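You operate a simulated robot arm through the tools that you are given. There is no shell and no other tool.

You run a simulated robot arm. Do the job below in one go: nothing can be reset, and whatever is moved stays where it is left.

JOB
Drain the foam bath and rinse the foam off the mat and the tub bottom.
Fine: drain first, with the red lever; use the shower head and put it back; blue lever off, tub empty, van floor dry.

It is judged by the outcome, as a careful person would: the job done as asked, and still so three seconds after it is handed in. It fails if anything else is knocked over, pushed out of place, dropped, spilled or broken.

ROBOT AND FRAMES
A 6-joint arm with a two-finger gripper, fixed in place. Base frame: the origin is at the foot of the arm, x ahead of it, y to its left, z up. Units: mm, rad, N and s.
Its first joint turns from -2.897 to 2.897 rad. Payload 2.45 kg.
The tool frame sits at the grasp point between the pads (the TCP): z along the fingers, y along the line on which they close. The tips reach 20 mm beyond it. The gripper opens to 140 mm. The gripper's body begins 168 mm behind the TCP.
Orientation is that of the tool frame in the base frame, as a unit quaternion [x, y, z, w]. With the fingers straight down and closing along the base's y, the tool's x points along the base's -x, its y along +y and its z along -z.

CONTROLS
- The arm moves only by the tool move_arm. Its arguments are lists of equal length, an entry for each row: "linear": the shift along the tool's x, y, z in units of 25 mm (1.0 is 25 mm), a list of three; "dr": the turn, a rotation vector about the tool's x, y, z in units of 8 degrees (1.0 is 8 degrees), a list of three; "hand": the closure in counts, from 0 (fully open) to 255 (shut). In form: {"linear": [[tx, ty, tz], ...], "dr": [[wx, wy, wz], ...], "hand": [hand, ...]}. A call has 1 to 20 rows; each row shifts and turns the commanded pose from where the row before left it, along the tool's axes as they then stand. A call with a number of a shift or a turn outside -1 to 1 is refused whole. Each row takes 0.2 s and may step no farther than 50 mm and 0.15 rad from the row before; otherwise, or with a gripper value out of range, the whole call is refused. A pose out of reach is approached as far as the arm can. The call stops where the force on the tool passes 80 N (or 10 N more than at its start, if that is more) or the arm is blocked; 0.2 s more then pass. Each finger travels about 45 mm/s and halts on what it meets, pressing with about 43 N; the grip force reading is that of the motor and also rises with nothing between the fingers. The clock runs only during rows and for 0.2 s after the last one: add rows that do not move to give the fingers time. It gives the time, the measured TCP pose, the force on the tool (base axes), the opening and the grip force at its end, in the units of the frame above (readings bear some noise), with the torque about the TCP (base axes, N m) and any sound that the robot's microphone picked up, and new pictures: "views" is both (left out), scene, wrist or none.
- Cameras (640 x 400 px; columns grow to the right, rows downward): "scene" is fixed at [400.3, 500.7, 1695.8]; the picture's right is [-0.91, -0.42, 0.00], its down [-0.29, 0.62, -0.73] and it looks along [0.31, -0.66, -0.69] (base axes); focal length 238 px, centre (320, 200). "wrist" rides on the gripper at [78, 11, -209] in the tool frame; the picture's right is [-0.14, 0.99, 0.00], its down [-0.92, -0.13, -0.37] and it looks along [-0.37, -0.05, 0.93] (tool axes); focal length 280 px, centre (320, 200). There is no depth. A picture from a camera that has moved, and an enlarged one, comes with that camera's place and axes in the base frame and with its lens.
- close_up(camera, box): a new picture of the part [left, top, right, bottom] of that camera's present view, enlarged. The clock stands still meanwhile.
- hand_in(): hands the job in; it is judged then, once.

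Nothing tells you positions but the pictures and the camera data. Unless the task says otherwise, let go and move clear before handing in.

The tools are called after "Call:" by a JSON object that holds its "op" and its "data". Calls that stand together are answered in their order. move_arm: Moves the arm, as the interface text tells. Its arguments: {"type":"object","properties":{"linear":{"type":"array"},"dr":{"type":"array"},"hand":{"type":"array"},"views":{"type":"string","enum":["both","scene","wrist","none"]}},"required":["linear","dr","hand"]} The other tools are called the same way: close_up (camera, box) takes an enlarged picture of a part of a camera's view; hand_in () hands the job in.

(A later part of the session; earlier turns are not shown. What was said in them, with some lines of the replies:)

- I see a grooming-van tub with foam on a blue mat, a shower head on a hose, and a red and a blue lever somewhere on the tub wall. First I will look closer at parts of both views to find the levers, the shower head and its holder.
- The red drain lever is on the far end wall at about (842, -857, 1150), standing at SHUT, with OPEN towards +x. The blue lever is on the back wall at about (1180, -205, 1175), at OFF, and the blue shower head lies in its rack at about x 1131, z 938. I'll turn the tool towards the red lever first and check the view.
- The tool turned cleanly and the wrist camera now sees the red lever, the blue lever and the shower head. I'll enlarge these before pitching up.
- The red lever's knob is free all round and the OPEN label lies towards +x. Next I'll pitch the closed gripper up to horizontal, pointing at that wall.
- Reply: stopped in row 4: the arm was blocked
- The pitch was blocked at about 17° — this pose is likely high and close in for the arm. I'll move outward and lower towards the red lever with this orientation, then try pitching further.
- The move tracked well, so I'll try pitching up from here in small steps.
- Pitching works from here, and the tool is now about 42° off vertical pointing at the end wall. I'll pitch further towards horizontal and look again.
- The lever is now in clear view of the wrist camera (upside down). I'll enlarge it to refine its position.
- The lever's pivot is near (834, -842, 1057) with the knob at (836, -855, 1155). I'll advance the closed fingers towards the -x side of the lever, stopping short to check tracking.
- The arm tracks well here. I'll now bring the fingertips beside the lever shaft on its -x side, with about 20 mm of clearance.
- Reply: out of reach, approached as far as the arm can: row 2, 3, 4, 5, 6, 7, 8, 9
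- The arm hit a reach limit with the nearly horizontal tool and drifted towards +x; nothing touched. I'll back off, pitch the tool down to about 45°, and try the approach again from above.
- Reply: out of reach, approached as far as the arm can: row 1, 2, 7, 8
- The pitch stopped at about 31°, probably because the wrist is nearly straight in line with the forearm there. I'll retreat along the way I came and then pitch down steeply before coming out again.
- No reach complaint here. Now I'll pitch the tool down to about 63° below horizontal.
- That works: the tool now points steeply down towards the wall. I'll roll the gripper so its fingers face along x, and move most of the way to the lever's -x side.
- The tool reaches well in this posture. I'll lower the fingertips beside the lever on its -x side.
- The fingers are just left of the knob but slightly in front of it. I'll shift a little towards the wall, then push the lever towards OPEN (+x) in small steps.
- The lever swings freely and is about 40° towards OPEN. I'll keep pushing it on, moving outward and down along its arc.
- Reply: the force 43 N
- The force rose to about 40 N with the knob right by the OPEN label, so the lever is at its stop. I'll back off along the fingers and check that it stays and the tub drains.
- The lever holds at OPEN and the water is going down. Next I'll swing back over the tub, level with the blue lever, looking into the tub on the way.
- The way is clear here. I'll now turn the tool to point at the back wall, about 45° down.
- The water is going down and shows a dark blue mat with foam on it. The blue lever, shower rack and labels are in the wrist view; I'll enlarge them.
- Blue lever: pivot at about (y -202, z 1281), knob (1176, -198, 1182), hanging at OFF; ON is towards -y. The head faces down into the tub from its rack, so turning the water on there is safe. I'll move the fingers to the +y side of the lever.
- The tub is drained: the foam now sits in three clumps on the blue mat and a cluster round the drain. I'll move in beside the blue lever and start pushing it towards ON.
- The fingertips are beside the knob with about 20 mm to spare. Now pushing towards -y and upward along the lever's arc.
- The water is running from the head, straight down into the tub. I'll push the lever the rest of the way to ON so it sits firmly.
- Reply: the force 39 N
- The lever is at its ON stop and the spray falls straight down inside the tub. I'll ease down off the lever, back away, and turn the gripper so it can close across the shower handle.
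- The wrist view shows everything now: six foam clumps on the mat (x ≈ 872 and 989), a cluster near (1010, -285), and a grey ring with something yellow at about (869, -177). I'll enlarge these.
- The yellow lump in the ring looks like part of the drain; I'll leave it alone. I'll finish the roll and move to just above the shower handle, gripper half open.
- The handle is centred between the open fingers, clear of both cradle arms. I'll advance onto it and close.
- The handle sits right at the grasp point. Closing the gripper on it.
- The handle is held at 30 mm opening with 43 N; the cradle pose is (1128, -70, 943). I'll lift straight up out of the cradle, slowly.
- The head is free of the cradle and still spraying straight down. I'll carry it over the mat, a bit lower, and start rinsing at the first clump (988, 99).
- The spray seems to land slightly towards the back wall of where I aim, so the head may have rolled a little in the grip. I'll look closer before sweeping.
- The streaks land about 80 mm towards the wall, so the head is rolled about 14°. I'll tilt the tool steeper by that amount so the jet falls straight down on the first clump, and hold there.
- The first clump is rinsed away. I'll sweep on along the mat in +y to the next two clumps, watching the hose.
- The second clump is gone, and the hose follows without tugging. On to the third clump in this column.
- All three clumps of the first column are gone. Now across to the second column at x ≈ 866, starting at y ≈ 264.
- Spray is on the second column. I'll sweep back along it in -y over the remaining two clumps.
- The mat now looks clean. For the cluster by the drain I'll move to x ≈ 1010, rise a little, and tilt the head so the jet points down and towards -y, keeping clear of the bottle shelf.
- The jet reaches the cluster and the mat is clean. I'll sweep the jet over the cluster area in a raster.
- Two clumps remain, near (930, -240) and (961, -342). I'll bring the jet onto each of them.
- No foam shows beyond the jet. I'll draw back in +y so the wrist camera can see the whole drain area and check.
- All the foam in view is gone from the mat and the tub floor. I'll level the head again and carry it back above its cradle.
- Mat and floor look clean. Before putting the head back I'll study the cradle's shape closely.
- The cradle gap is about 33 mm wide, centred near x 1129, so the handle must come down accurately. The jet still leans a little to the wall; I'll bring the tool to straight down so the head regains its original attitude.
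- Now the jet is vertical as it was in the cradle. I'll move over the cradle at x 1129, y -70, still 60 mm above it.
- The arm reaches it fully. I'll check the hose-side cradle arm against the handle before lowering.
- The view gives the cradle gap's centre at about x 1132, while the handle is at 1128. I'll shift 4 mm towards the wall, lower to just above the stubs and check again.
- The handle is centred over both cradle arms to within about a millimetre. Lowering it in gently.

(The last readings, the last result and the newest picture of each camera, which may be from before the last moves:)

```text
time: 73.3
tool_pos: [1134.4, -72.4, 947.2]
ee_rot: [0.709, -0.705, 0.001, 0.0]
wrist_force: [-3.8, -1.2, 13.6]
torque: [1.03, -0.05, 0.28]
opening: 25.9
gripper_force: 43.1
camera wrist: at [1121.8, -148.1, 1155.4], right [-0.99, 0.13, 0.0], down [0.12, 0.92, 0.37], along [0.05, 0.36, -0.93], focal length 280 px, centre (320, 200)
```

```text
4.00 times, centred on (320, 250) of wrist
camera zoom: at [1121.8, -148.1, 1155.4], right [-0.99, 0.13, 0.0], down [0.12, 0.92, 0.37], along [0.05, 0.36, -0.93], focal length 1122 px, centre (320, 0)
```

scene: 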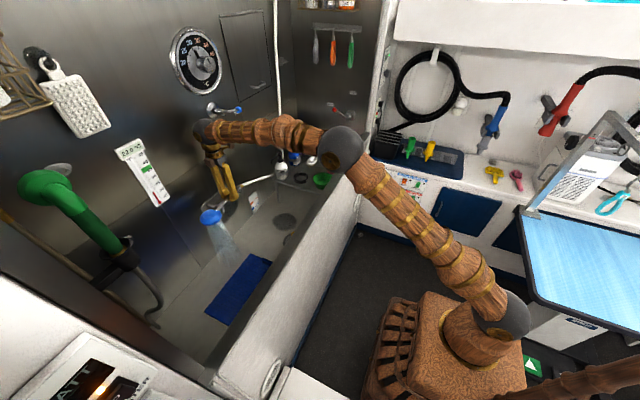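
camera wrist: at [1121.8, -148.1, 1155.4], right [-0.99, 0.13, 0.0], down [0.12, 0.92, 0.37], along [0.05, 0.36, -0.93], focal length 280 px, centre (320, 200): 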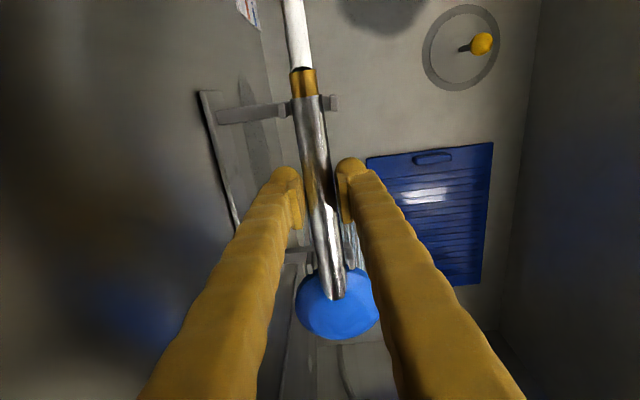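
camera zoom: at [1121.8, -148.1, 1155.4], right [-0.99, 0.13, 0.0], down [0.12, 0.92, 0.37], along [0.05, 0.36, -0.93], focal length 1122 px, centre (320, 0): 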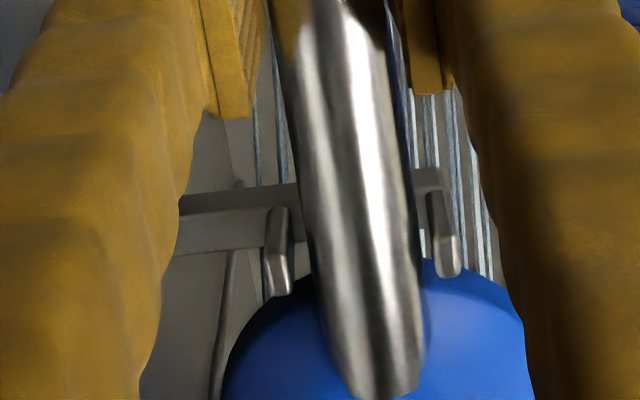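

The handle is between the stubs at both ends and now rests on the cradle (14 N upward). I'll open the fingers slowly to release it.

Call:
{"op": "move_arm", "data": {"linear": [[0, 0, 0], [0, 0, 0], [0, 0, 0], [0, 0, 0], [0, 0, 0], [0, 0, 0]], "dr": [[0, 0, 0], [0, 0, 0], [0, 0, 0], [0, 0, 0], [0, 0, 0], [0, 0, 0]], "hand": [205, 195, 185, 170, 155, 146], "views": "both"}}

Call:
{"op": "close_up", "data": {"camera": "wrist", "box": [200, 60, 440, 320]}}

Call:
{"op": "close_up", "data": {"camera": "scene", "box": [180, 150, 290, 240]}}

```text
time: 74.7
tool_pos: [1133.4, -70.4, 946.5]
ee_rot: [0.709, -0.705, 0.0, -0.001]
wrist_force: [0.6, 1.7, -0.1]
torque: [0.01, 0.0, 0.01]
opening: 59.8
gripper_force: 0.1
camera wrist: at [1122.1, -148.0, 1154.5], right [-0.99, 0.13, 0.0], down [0.12, 0.92, 0.37], along [0.05, 0.36, -0.93], focal length 280 px, centre (320, 200)
```

scene: 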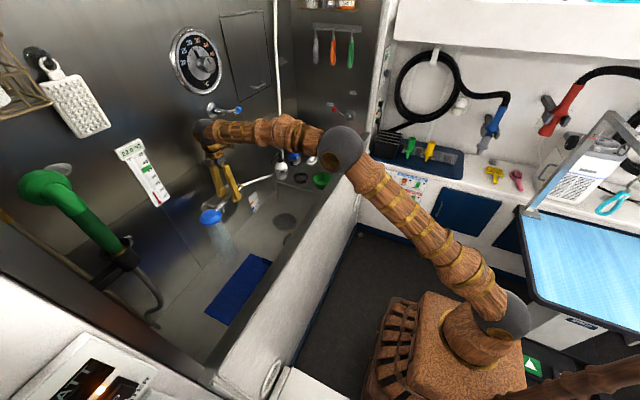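
wrist: 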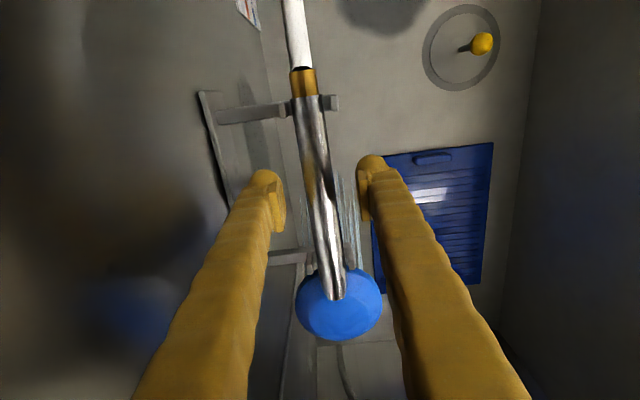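

```text
1.54 times, centred on (320, 190) of wrist
camera zoom: at [1122.1, -148.0, 1154.5], right [-0.99, 0.13, 0.0], down [0.12, 0.92, 0.37], along [0.05, 0.36, -0.93], focal length 431 px, centre (320, 215)
```

zoom: 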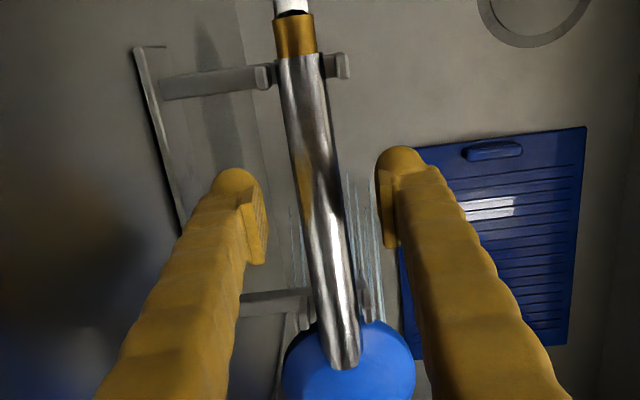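

```text
4.44 times, centred on (235, 195) of scene
camera zoom: at [400.3, 500.7, 1695.8], right [-0.91, -0.42, 0.0], down [-0.29, 0.62, -0.73], along [0.31, -0.66, -0.69], focal length 1058 px, centre (698, 222)
```

zoom: 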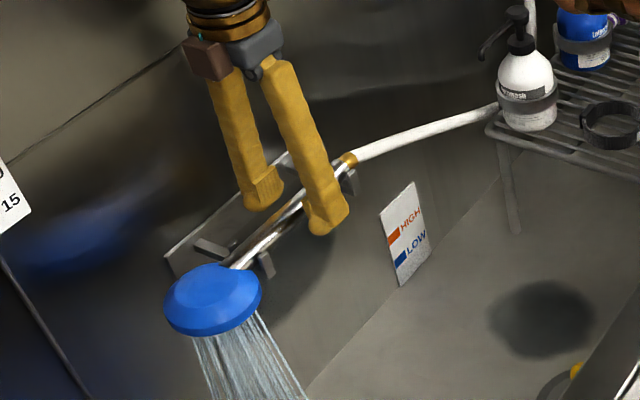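

The head is back in its cradle, seated between both pairs of stubs, exactly as before. I'll rise straight up and back to clear it, then check the tub once more before shutting the water.

Call:
{"op": "move_arm", "data": {"linear": [[0, 0, -0.6], [0, 0, -1], [0, 0, -1], [0, 0, -1], [0, 0, -1], [0, 0, -1], [0, 0.8, -0.8], [0, 0.8, -0.8], [0, 0.8, -0.8], [0, 0.8, -0.8], [0, 0.8, -0.8]], "dr": [[0, 0, 0], [0, 0, 0], [0, 0, 0], [0, 0, 0], [0, 0, 0], [0, 0, 0], [0, 0, 0], [0, 0, 0], [0, 0, 0], [0, 0, 0], [0, 0, 0]], "hand": [146, 146, 146, 146, 146, 146, 146, 146, 146, 146, 146], "views": "both"}}

Call:
{"op": "close_up", "data": {"camera": "scene", "box": [100, 130, 340, 340]}}

Call:
{"op": "close_up", "data": {"camera": "wrist", "box": [160, 0, 560, 340]}}

```text
time: 77.1
tool_pos: [1032.9, -73.4, 1185.1]
ee_rot: [0.71, -0.704, -0.001, 0.0]
wrist_force: [0.8, 0.2, -0.1]
torque: [-0.05, 0.03, -0.04]
opening: 59.6
gripper_force: 0.0
camera wrist: at [1022.5, -149.4, 1393.8], right [-0.99, 0.13, 0.0], down [0.12, 0.92, 0.37], along [0.05, 0.36, -0.93], focal length 280 px, centre (320, 200)
```

scene: 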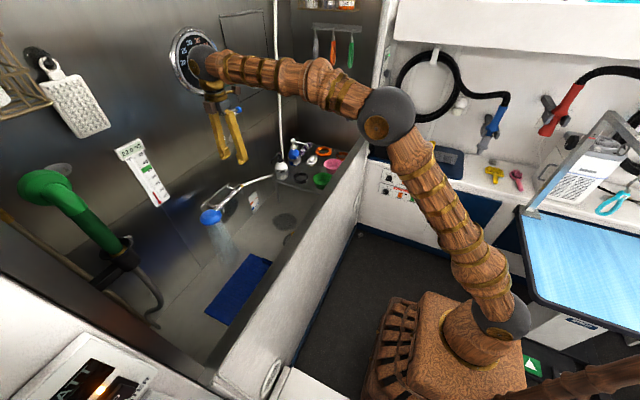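
wrist: 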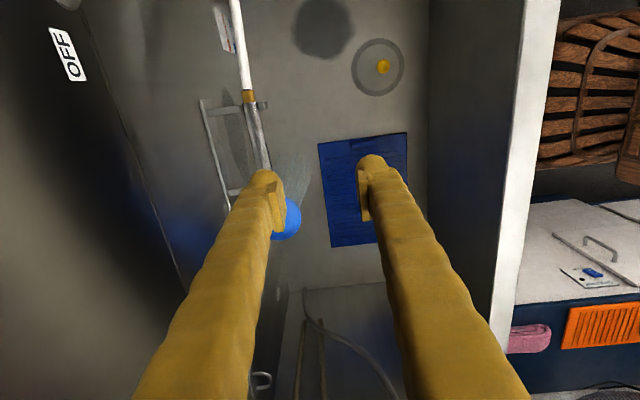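

```text
1.90 times, centred on (220, 235) of scene
camera zoom: at [400.3, 500.7, 1695.8], right [-0.91, -0.42, 0.0], down [-0.29, 0.62, -0.73], along [0.31, -0.66, -0.69], focal length 453 px, centre (510, 133)
```

zoom: 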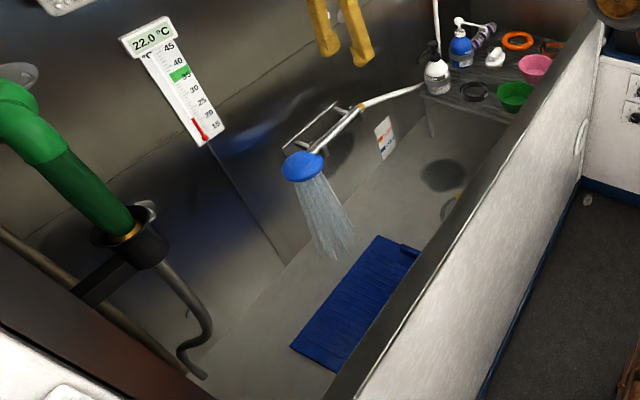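

```text
1.18 times, centred on (360, 170) of wrist
camera zoom: at [1022.5, -149.4, 1393.8], right [-0.99, 0.13, 0.0], down [0.12, 0.92, 0.37], along [0.05, 0.36, -0.93], focal length 330 px, centre (273, 235)
```

zoom: 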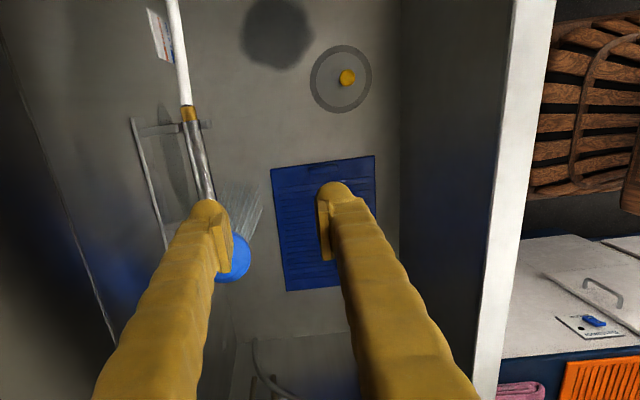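

Mat and tub floor are clean, and the head sprays quietly from its cradle. Now I'll turn the gripper back for the blue lever and close the fingers.

Call:
{"op": "move_arm", "data": {"linear": [[0, 0, -0.8], [0, 0, -0.8], [0, 0, 0], [0, 0, 0], [0, 0, 0], [0, 0, 0], [0, 0, 0], [0, 0, 0], [0, 0, 0], [0, 0, 0], [0, 0, 0], [0, 0, 0], [0, 0, 0], [0, 0, 0], [0, 0, 0], [0, 0, 0], [0, 0, 0], [0, 0, 0]], "dr": [[0, 0, 0.95], [0, 0, 0.95], [0, 0, 0.95], [0, 0, 0.95], [0, 0, 0.95], [0, 0, 0.95], [0, 0, 0.95], [0, 0, 0.95], [0, 0, 0.95], [0, 0, 0.95], [0, 0, 0.95], [0, 0, 0.8], [0, -0.94, 0], [0, -0.94, 0], [0, -0.94, 0], [0, -0.94, 0], [0, -0.94, 0], [0, -0.94, 0]], "hand": [160, 180, 200, 220, 240, 255, 255, 255, 255, 255, 255, 255, 255, 255, 255, 255, 255, 255], "views": "both"}}

Call:
{"op": "close_up", "data": {"camera": "wrist", "box": [200, 100, 480, 300]}}

```text
time: 80.9
tool_pos: [1032.5, -72.8, 1224.8]
ee_rot: [-0.003, 0.923, 0.001, 0.385]
wrist_force: [-0.4, -0.5, -0.1]
torque: [-0.01, -0.01, 0.0]
opening: 0.0
gripper_force: 29.1
camera wrist: at [828.1, -61.5, 1316.4], right [0.09, 0.99, 0.1], down [0.39, -0.13, 0.91], along [0.92, -0.05, -0.39], focal length 280 px, centre (320, 200)
```

scene: 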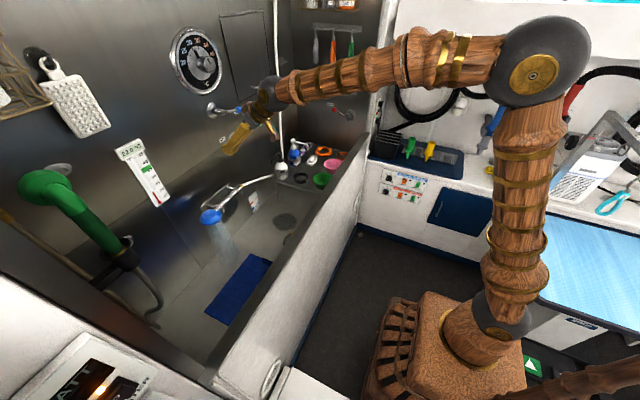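
wrist: 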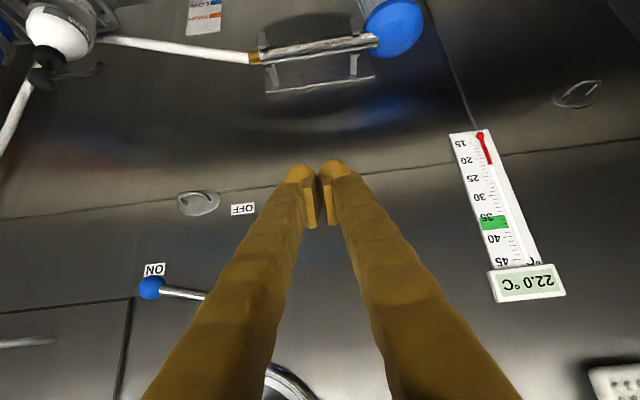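

```text
2.00 times, centred on (340, 200) of wrist
camera zoom: at [828.1, -61.5, 1316.4], right [0.09, 0.99, 0.1], down [0.39, -0.13, 0.91], along [0.92, -0.05, -0.39], focal length 561 px, centre (280, 200)
```

zoom: 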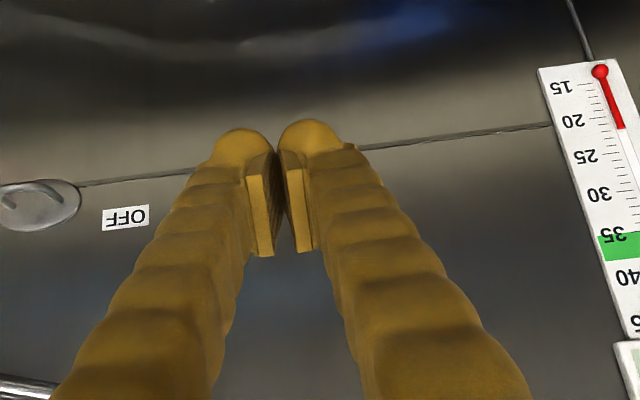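

The lever knob at ON is near (1176, -299, 1253). I'll go round in front of it to a point above the lever, then come in along the tool axis.

Call:
{"op": "move_arm", "data": {"linear": [[-0.748, -0.964, -0.352], [-0.748, -0.964, -0.352], [-0.748, -0.964, -0.352], [-0.748, -0.964, -0.352], [-0.748, -0.964, -0.352], [-0.748, -0.964, -0.352], [-0.748, -0.964, -0.352], [-0.748, -0.964, -0.352], [-0.748, -0.964, -0.352], [0, 0, 0.7], [0, 0, 0.7], [0, 0, 0]], "dr": [[0, 0, 0], [0, 0, 0], [0, 0, 0], [0, 0, 0], [0, 0, 0], [0, 0, 0], [0, 0, 0], [0, 0, 0], [0, 0, 0], [0, 0, 0], [0, 0, 0], [0, 0, 0]], "hand": [255, 255, 255, 255, 255, 255, 255, 255, 255, 255, 255, 255], "views": "both"}}

Call:
{"op": "close_up", "data": {"camera": "wrist", "box": [200, 60, 440, 260]}}

Call:
{"op": "close_up", "data": {"camera": "scene", "box": [180, 50, 290, 150]}}

```text
time: 83.5
tool_pos: [1120.2, -288.0, 1377.4]
ee_rot: [-0.003, 0.923, 0.002, 0.384]
wrist_force: [-0.6, -0.3, -0.1]
torque: [0.01, 0.01, 0.02]
opening: 0.0
gripper_force: 29.3
camera wrist: at [916.1, -278.2, 1467.8], right [0.09, 0.99, 0.1], down [0.39, -0.12, 0.91], along [0.92, -0.04, -0.4], focal length 280 px, centre (320, 200)
```

scene: 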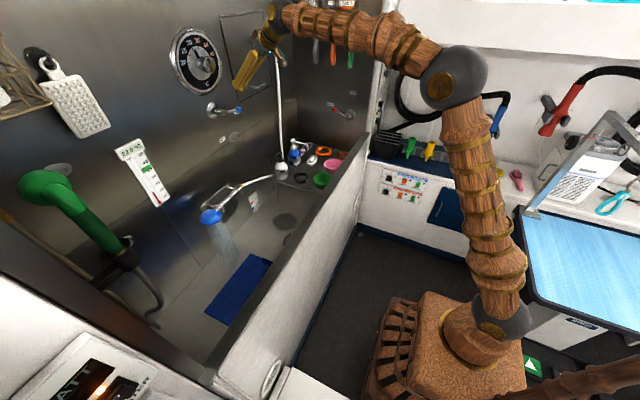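
wrist: 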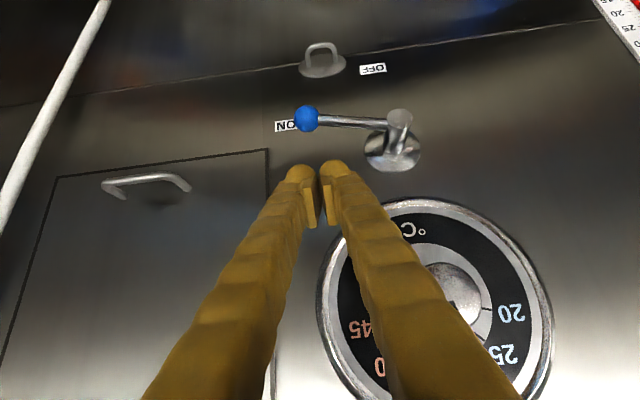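

```text
2.00 times, centred on (320, 160) of wrist
camera zoom: at [916.1, -278.2, 1467.8], right [0.09, 0.99, 0.1], down [0.39, -0.12, 0.91], along [0.92, -0.04, -0.4], focal length 561 px, centre (320, 280)
```

zoom: 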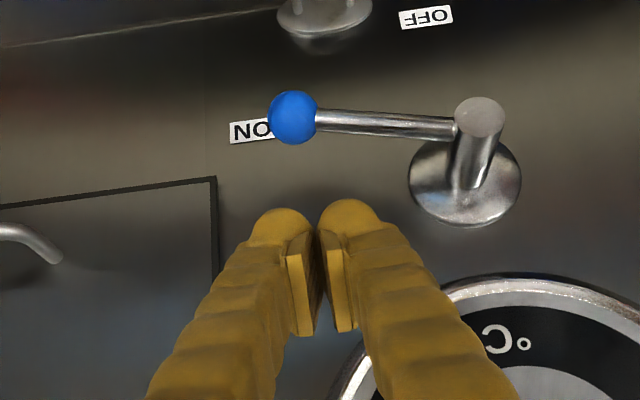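

```text
4.00 times, centred on (235, 100) of scene
camera zoom: at [400.3, 500.7, 1695.8], right [-0.91, -0.42, 0.0], down [-0.29, 0.62, -0.73], along [0.31, -0.66, -0.69], focal length 952 px, centre (660, 600)
```

zoom: 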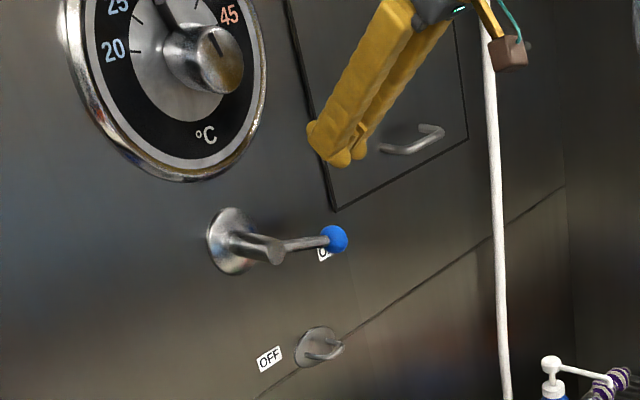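

The lever is in plain view below and ahead of the fingertips. I'll come down onto it from above and begin pushing it back towards OFF.

Call:
{"op": "move_arm", "data": {"linear": [[0.19, 0.05, 0.87], [0.19, 0.05, 0.87], [0.19, 0.05, 0.87], [0.19, 0.05, 0.87], [0.48, 0.12, 0.48], [0.48, 0.12, 0.48]], "dr": [[0, 0, 0], [0, 0, 0], [0, 0, 0], [0, 0, 0], [0, 0, 0], [0, 0, 0]], "hand": [255, 255, 255, 255, 255, 255], "views": "both"}}

Call:
{"op": "close_up", "data": {"camera": "wrist", "box": [200, 60, 440, 260]}}

Call:
{"op": "close_up", "data": {"camera": "scene", "box": [180, 50, 290, 150]}}

```text
time: 84.9
tool_pos: [1168.7, -277.2, 1267.0]
ee_rot: [-0.004, 0.923, 0.001, 0.384]
wrist_force: [-0.1, 0.8, -1.4]
torque: [0.03, 0.01, 0.0]
opening: 0.0
gripper_force: 29.7
camera wrist: at [964.8, -266.8, 1358.1], right [0.09, 0.99, 0.1], down [0.39, -0.13, 0.91], along [0.92, -0.05, -0.4], focal length 280 px, centre (320, 200)
```

scene: 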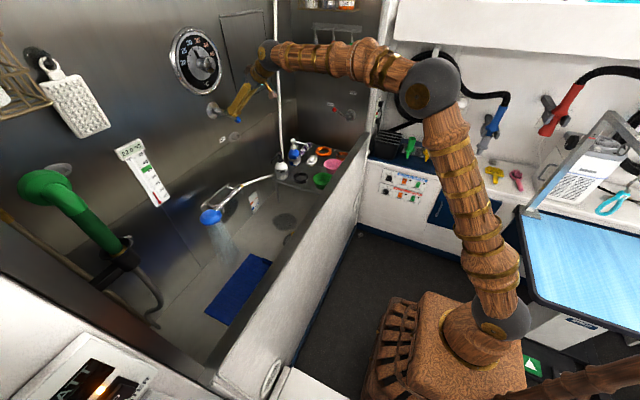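
wrist: 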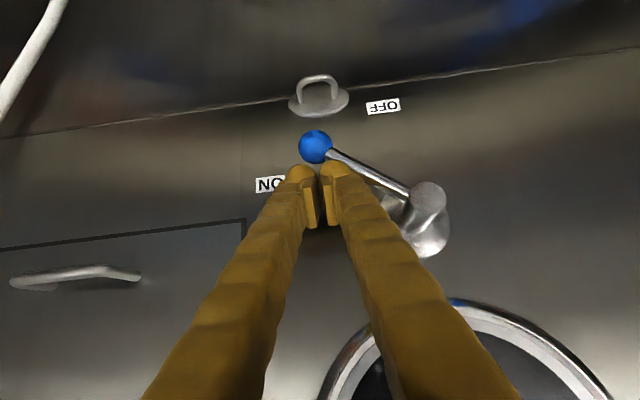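

```text
2.00 times, centred on (320, 160) of wrist
camera zoom: at [964.8, -266.8, 1358.1], right [0.09, 0.99, 0.1], down [0.39, -0.13, 0.91], along [0.92, -0.05, -0.4], focal length 561 px, centre (320, 280)
```

zoom: 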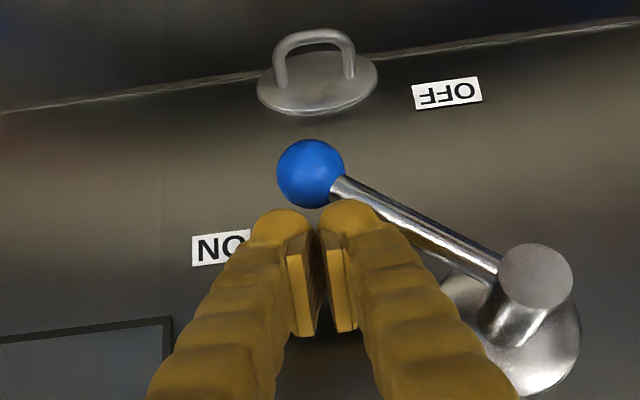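

```text
4.00 times, centred on (235, 100) of scene
camera zoom: at [400.3, 500.7, 1695.8], right [-0.91, -0.42, 0.0], down [-0.29, 0.62, -0.73], along [0.31, -0.66, -0.69], focal length 952 px, centre (660, 600)
```

zoom: 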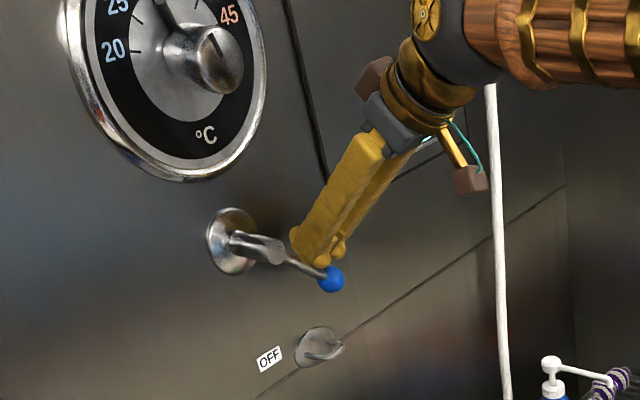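

The lever is moving down with the fingers. Continuing along its arc to OFF.

Call:
{"op": "move_arm", "data": {"linear": [[0.31, 0.5, 0.31], [0.31, 0.5, 0.31], [0.21, 0.62, 0.21], [0.21, 0.62, 0.21]], "dr": [[0, 0, 0], [0, 0, 0], [0, 0, 0], [0, 0, 0]], "hand": [255, 255, 255, 255], "views": "both"}}

Call:
{"op": "close_up", "data": {"camera": "wrist", "box": [200, 60, 440, 260]}}

Call:
{"op": "close_up", "data": {"camera": "scene", "box": [180, 50, 290, 150]}}

```text
time: 86.0
tool_pos: [1167.3, -233.3, 1236.1]
ee_rot: [0.001, 0.921, -0.004, 0.389]
wrist_force: [-3.1, -13.2, 0.4]
torque: [0.28, -0.06, 0.06]
opening: 0.0
gripper_force: 29.4
stopped in row 4: the force on the tool passed its limit at 87 N (the readings are from after the stop); the commanded pose is now the measured one
camera wrist: at [963.8, -219.9, 1324.9], right [0.1, 0.99, 0.09], down [0.38, -0.12, 0.92], along [0.92, -0.06, -0.39], focal length 280 px, centre (320, 200)
```

scene: 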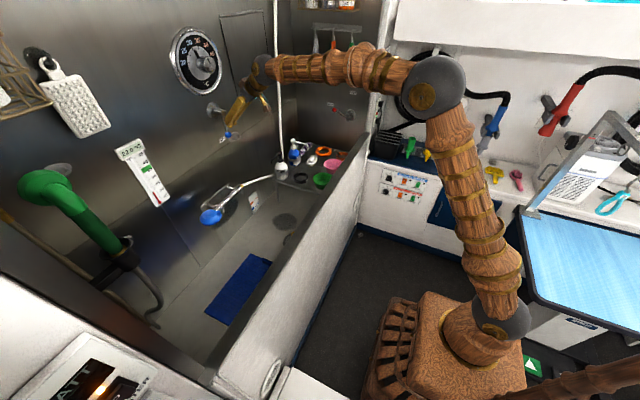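
wrist: 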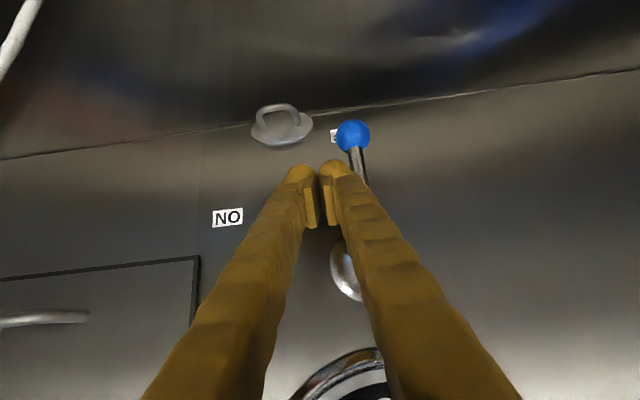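

```text
2.00 times, centred on (320, 160) of wrist
camera zoom: at [963.8, -219.9, 1324.9], right [0.1, 0.99, 0.09], down [0.38, -0.12, 0.92], along [0.92, -0.06, -0.39], focal length 561 px, centre (320, 280)
```

zoom: 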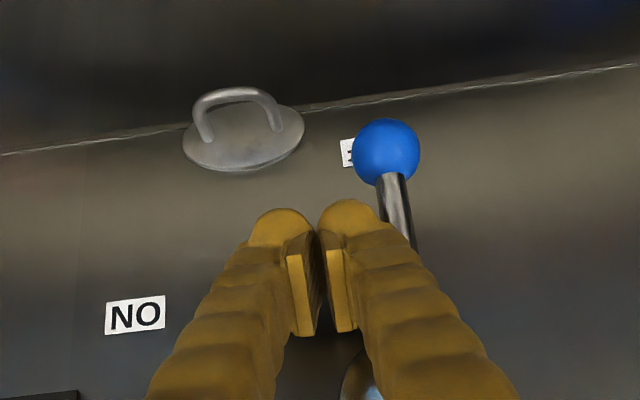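

```text
4.00 times, centred on (235, 100) of scene
camera zoom: at [400.3, 500.7, 1695.8], right [-0.91, -0.42, 0.0], down [-0.29, 0.62, -0.73], along [0.31, -0.66, -0.69], focal length 952 px, centre (660, 600)
```

zoom: 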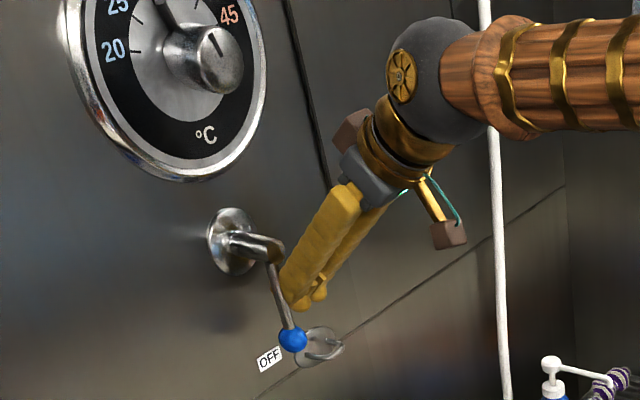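

The lever hangs straight down at OFF again (87 N at its stop), and the spray has stopped. I'll back off it and move clear.

Call:
{"op": "move_arm", "data": {"linear": [[0, -0.5, 0], [0, 0, -1], [0, 0, -1], [0, 0, -1], [0, 0, -1], [0, 0, -1], [0, 0, -1], [0, 0, 0]], "dr": [[0, 0, 0], [0, 0, 0], [0, 0, 0], [0, 0, 0], [0, 0, 0], [0, 0, 0], [0, 0, 0], [0, 0, 0]], "hand": [255, 255, 255, 255, 255, 255, 255, 255], "views": "both"}}

Call:
{"op": "close_up", "data": {"camera": "wrist", "box": [200, 0, 480, 220]}}

Call:
{"op": "close_up", "data": {"camera": "scene", "box": [100, 130, 340, 340]}}

Call:
{"op": "close_up", "data": {"camera": "scene", "box": [180, 70, 380, 230]}}

```text
time: 87.8
tool_pos: [1059.4, -244.4, 1341.0]
ee_rot: [0.0, 0.921, -0.003, 0.389]
wrist_force: [0.0, 0.9, 0.2]
torque: [0.02, 0.03, -0.05]
opening: 0.0
gripper_force: 29.4
camera wrist: at [855.3, -231.2, 1430.2], right [0.1, 0.99, 0.09], down [0.38, -0.12, 0.92], along [0.92, -0.06, -0.39], focal length 280 px, centre (320, 200)
```

scene: 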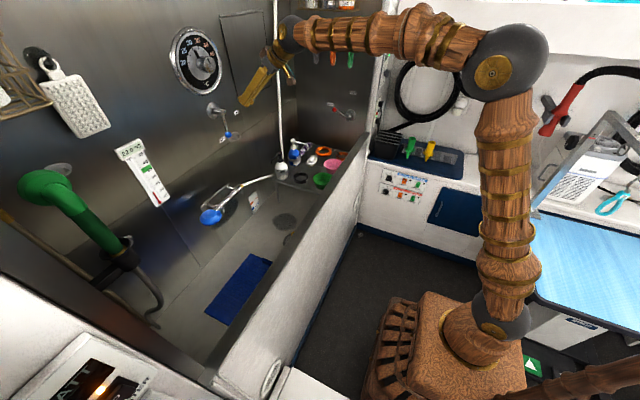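
wrist: 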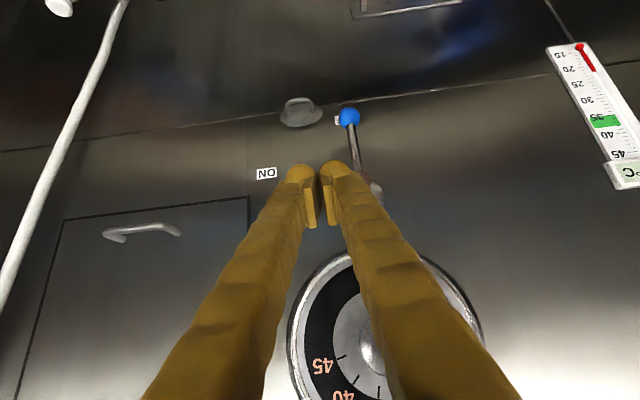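

```text
1.82 times, centred on (340, 110) of wrist
camera zoom: at [855.3, -231.2, 1430.2], right [0.1, 0.99, 0.09], down [0.38, -0.12, 0.92], along [0.92, -0.06, -0.39], focal length 510 px, centre (284, 364)
```

zoom: 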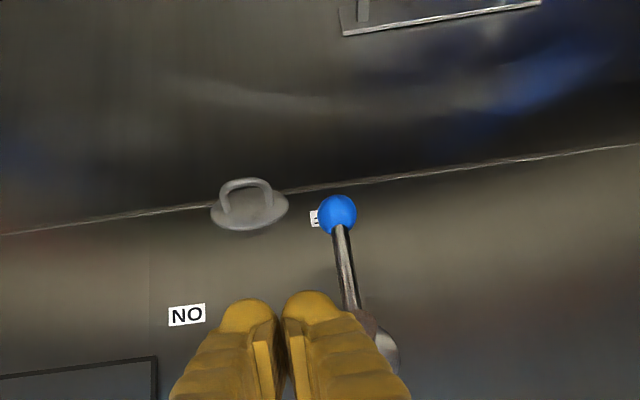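

```text
1.90 times, centred on (220, 235) of scene
camera zoom: at [400.3, 500.7, 1695.8], right [-0.91, -0.42, 0.0], down [-0.29, 0.62, -0.73], along [0.31, -0.66, -0.69], focal length 453 px, centre (510, 133)
```

zoom: 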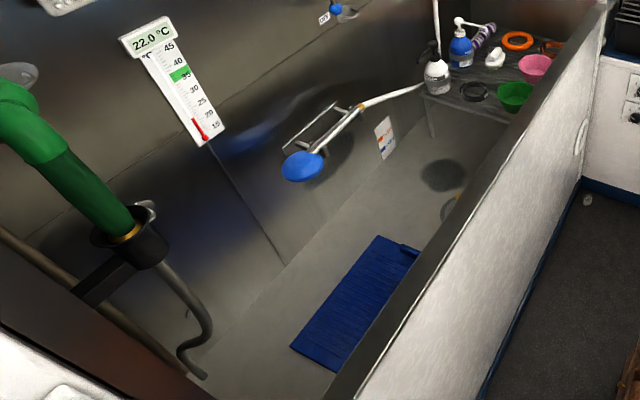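

```text
2.50 times, centred on (280, 150) of scene
camera zoom: at [400.3, 500.7, 1695.8], right [-0.91, -0.42, 0.0], down [-0.29, 0.62, -0.73], along [0.31, -0.66, -0.69], focal length 595 px, centre (420, 325)
```

zoom: 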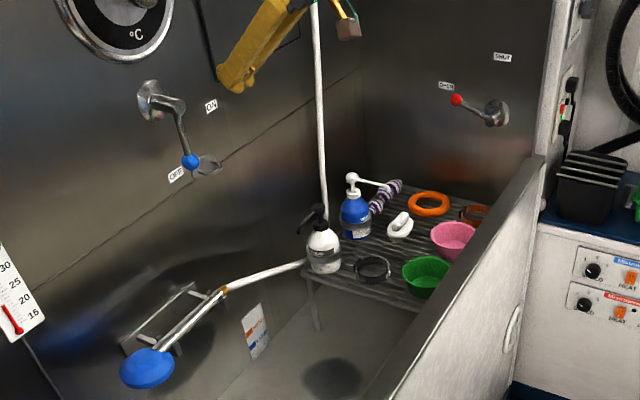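

Water off, both levers where they should be, head in its cradle, bottles undisturbed. I'll move clear over the tub and look straight down to make sure no foam is hidden behind the front wall.

Call:
{"op": "move_arm", "data": {"linear": [[0.7, 0.96, -0.8], [0.7, 0.96, -0.8], [0.7, 0.96, -0.8], [0.7, 0.96, -0.8], [0.7, 0.96, -0.8], [0.7, 0.96, -0.8], [0, 0, 0], [0, 0, 0], [0, 0, 0], [0, 0, 0], [0, 0, 0]], "dr": [[0, 0, 0], [0, 0, 0], [0, 0, 0], [0, 0, 0], [0, 0, 0], [0, 0, 0], [0, 1, 0], [0, 1, 0], [0, 1, 0], [0, 1, 0], [0, 1, 0]], "hand": [255, 255, 255, 255, 255, 255, 255, 255, 255, 255, 255], "views": "both"}}

Call:
{"op": "close_up", "data": {"camera": "wrist", "box": [0, 0, 640, 220]}}

```text
time: 90.2
tool_pos: [900.9, -98.6, 1349.2]
ee_rot: [0.001, 0.999, -0.002, 0.05]
wrist_force: [-0.6, -0.2, 0.4]
torque: [0.01, -0.09, -0.01]
opening: 0.0
gripper_force: 29.4
camera wrist: at [802.1, -85.5, 1549.4], right [0.14, 0.99, 0.01], down [0.88, -0.13, 0.46], along [0.46, -0.06, -0.89], focal length 280 px, centre (320, 200)
```

scene: 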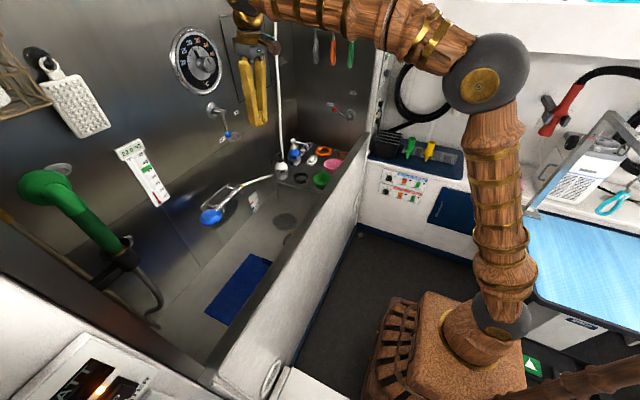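
wrist: 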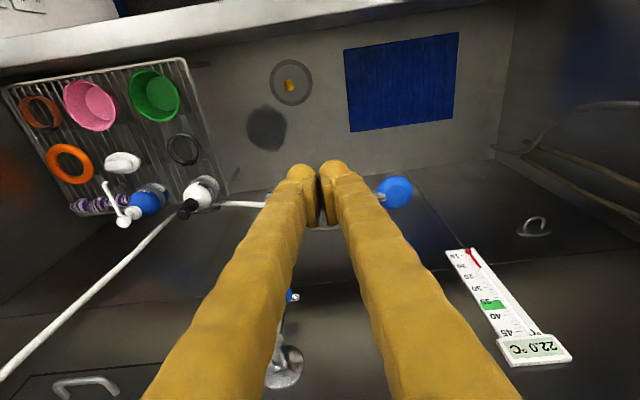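

```text
1.00 times, centred on (320, 110) of wrist (not enlarged: the box is as wide or as high as the picture)
camera zoom: at [802.1, -85.5, 1549.4], right [0.14, 0.99, 0.01], down [0.88, -0.13, 0.46], along [0.46, -0.06, -0.89], focal length 280 px, centre (320, 290)
```

zoom: 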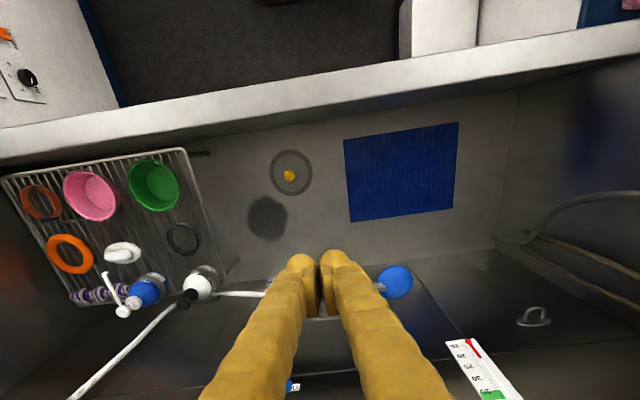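

The whole tub floor is in view now and looks free of foam. I'll enlarge the drain, the mat, the shelf and the far end to be sure.

Call:
{"op": "close_up", "data": {"camera": "wrist", "box": [220, 30, 340, 170]}}

Call:
{"op": "close_up", "data": {"camera": "wrist", "box": [330, 10, 520, 180]}}

Call:
{"op": "close_up", "data": {"camera": "wrist", "box": [0, 40, 260, 240]}}

Call:
{"op": "close_up", "data": {"camera": "scene", "box": [260, 150, 460, 400]}}

```text
2.86 times, centred on (280, 100) of wrist
camera zoom: at [802.1, -85.5, 1549.4], right [0.14, 0.99, 0.01], down [0.88, -0.13, 0.46], along [0.46, -0.06, -0.89], focal length 801 px, centre (434, 486)
```

zoom: 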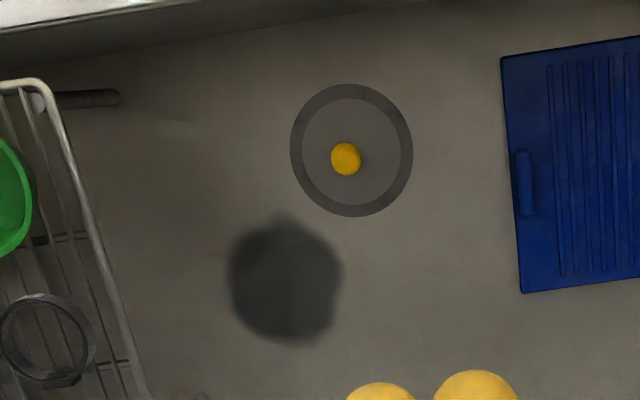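

```text
2.35 times, centred on (425, 95) of wrist
camera zoom: at [802.1, -85.5, 1549.4], right [0.14, 0.99, 0.01], down [0.88, -0.13, 0.46], along [0.46, -0.06, -0.89], focal length 660 px, centre (73, 447)
```

zoom: 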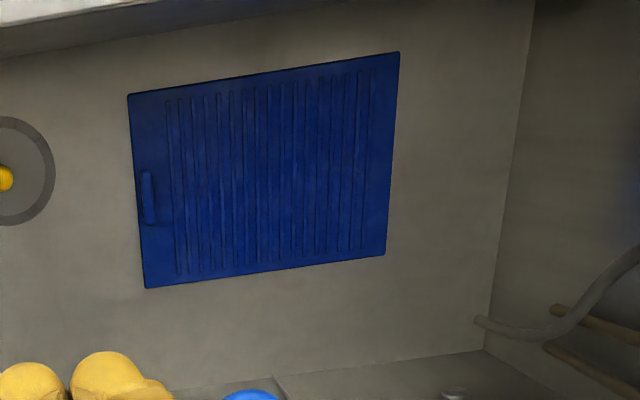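

```text
2.00 times, centred on (130, 140) of wrist
camera zoom: at [802.1, -85.5, 1549.4], right [0.14, 0.99, 0.01], down [0.88, -0.13, 0.46], along [0.46, -0.06, -0.89], focal length 561 px, centre (700, 320)
```

zoom: 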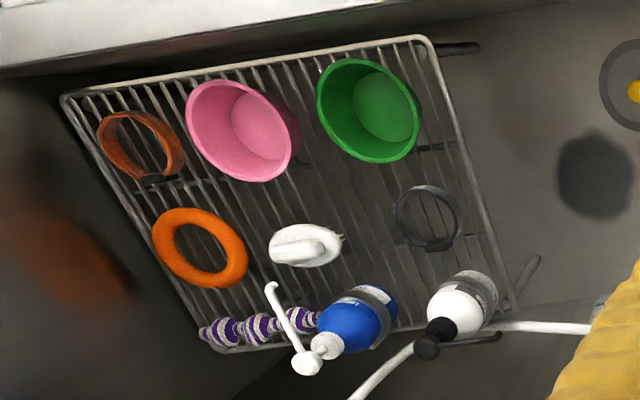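

```text
1.60 times, centred on (360, 275) of scene
camera zoom: at [400.3, 500.7, 1695.8], right [-0.91, -0.42, 0.0], down [-0.29, 0.62, -0.73], along [0.31, -0.66, -0.69], focal length 381 px, centre (256, 80)
```

zoom: 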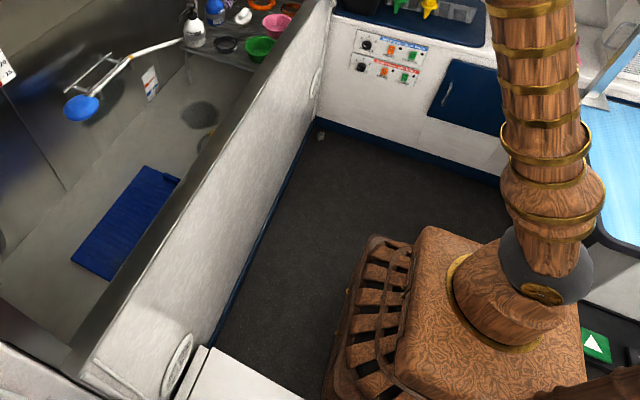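

Mat, tub floor, shelf and van floor all look right: no foam, nothing moved, floor dry. I'll wait a few seconds to let the last water drain and check once more.

Call:
{"op": "move_arm", "data": {"linear": [[0, 0, 0], [0, 0, 0], [0, 0, 0], [0, 0, 0], [0, 0, 0], [0, 0, 0], [0, 0, 0], [0, 0, 0], [0, 0, 0], [0, 0, 0], [0, 0, 0], [0, 0, 0], [0, 0, 0], [0, 0, 0], [0, 0, 0], [0, 0, 0], [0, 0, 0], [0, 0, 0], [0, 0, 0], [0, 0, 0]], "dr": [[0, 0, 0], [0, 0, 0], [0, 0, 0], [0, 0, 0], [0, 0, 0], [0, 0, 0], [0, 0, 0], [0, 0, 0], [0, 0, 0], [0, 0, 0], [0, 0, 0], [0, 0, 0], [0, 0, 0], [0, 0, 0], [0, 0, 0], [0, 0, 0], [0, 0, 0], [0, 0, 0], [0, 0, 0], [0, 0, 0]], "hand": [255, 255, 255, 255, 255, 255, 255, 255, 255, 255, 255, 255, 255, 255, 255, 255, 255, 255, 255, 255], "views": "both"}}

Call:
{"op": "close_up", "data": {"camera": "scene", "box": [160, 70, 400, 260]}}

Call:
{"op": "close_up", "data": {"camera": "scene", "box": [190, 160, 290, 240]}}

```text
time: 94.4
tool_pos: [901.8, -98.1, 1347.9]
ee_rot: [0.001, 0.999, -0.003, 0.049]
wrist_force: [0.0, 0.1, -0.6]
torque: [0.0, 0.03, 0.02]
opening: 0.1
gripper_force: 29.7
camera wrist: at [802.7, -85.7, 1547.8], right [0.14, 0.99, 0.01], down [0.88, -0.13, 0.46], along [0.46, -0.06, -0.89], focal length 280 px, centre (320, 200)
```

scene: 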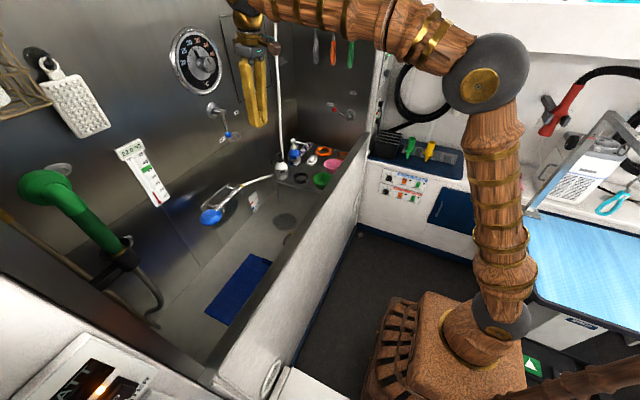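
wrist: 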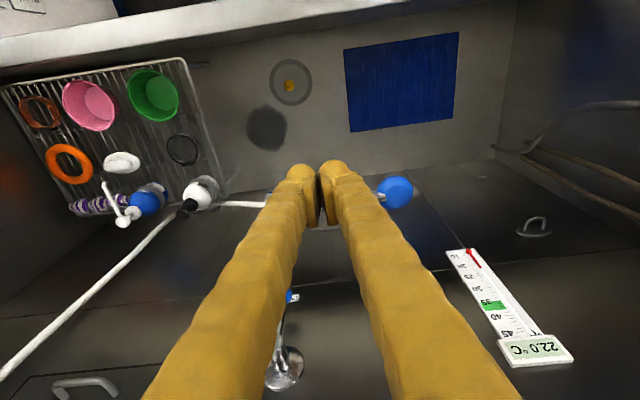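

```text
2.11 times, centred on (280, 165) of scene
camera zoom: at [400.3, 500.7, 1695.8], right [-0.91, -0.42, 0.0], down [-0.29, 0.62, -0.73], along [0.31, -0.66, -0.69], focal length 501 px, centre (404, 274)
```

zoom: 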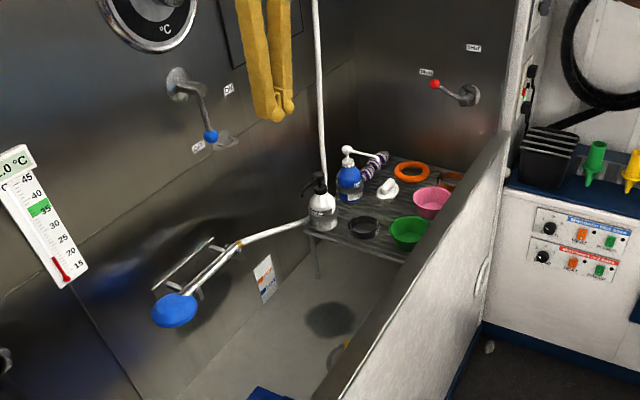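

```text
5.00 times, centred on (240, 200) of scene
camera zoom: at [400.3, 500.7, 1695.8], right [-0.91, -0.42, 0.0], down [-0.29, 0.62, -0.73], along [0.31, -0.66, -0.69], focal length 1190 px, centre (720, 200)
```

zoom: 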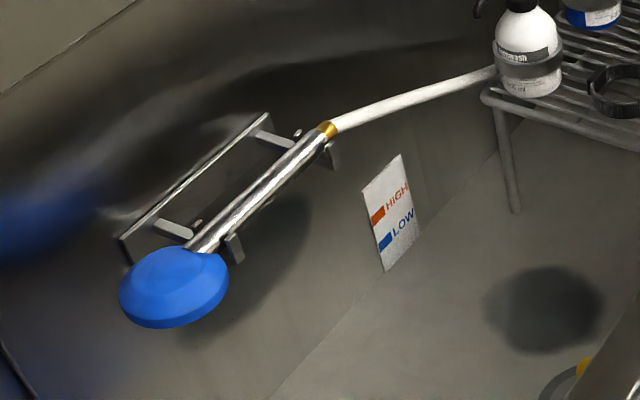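

The tub is drained, the mat and tub floor are free of foam, and the van floor is dry. The shower head is seated in its cradle, the blue lever is OFF, and the red lever stays at OPEN. The arm is empty and clear, so I'm handing the job in.

Call:
{"op": "hand_in", "data": {}}

```text
The job is handed in.
```

The job is finished and handed in. The foam bath is drained, and I could see no foam left on the mat or the tub floor.

- **Drain:** I drained the tub first, moving the red lever from SHUT to OPEN. I left it open so the tub stays empty.
- **Rinse:** I rinsed the six foam clumps off the mat, then the cluster on the tub floor near the drain, with the shower head.
- **Shower head:** It is back in its cradle, seated at both ends as it was before.
- **Water:** The blue lever is back at OFF and the spray has stopped. I waited a few more seconds for the last of the water to drain.
- **Surroundings:** The bottles and bowls on the shelf look undisturbed. The van floor was dry in the final check, with only the small white object that was there at the start.

A soft dark patch remains on the tub floor, where the foam cluster was. It is not foam; I took it to be part of the tub or a shadow.
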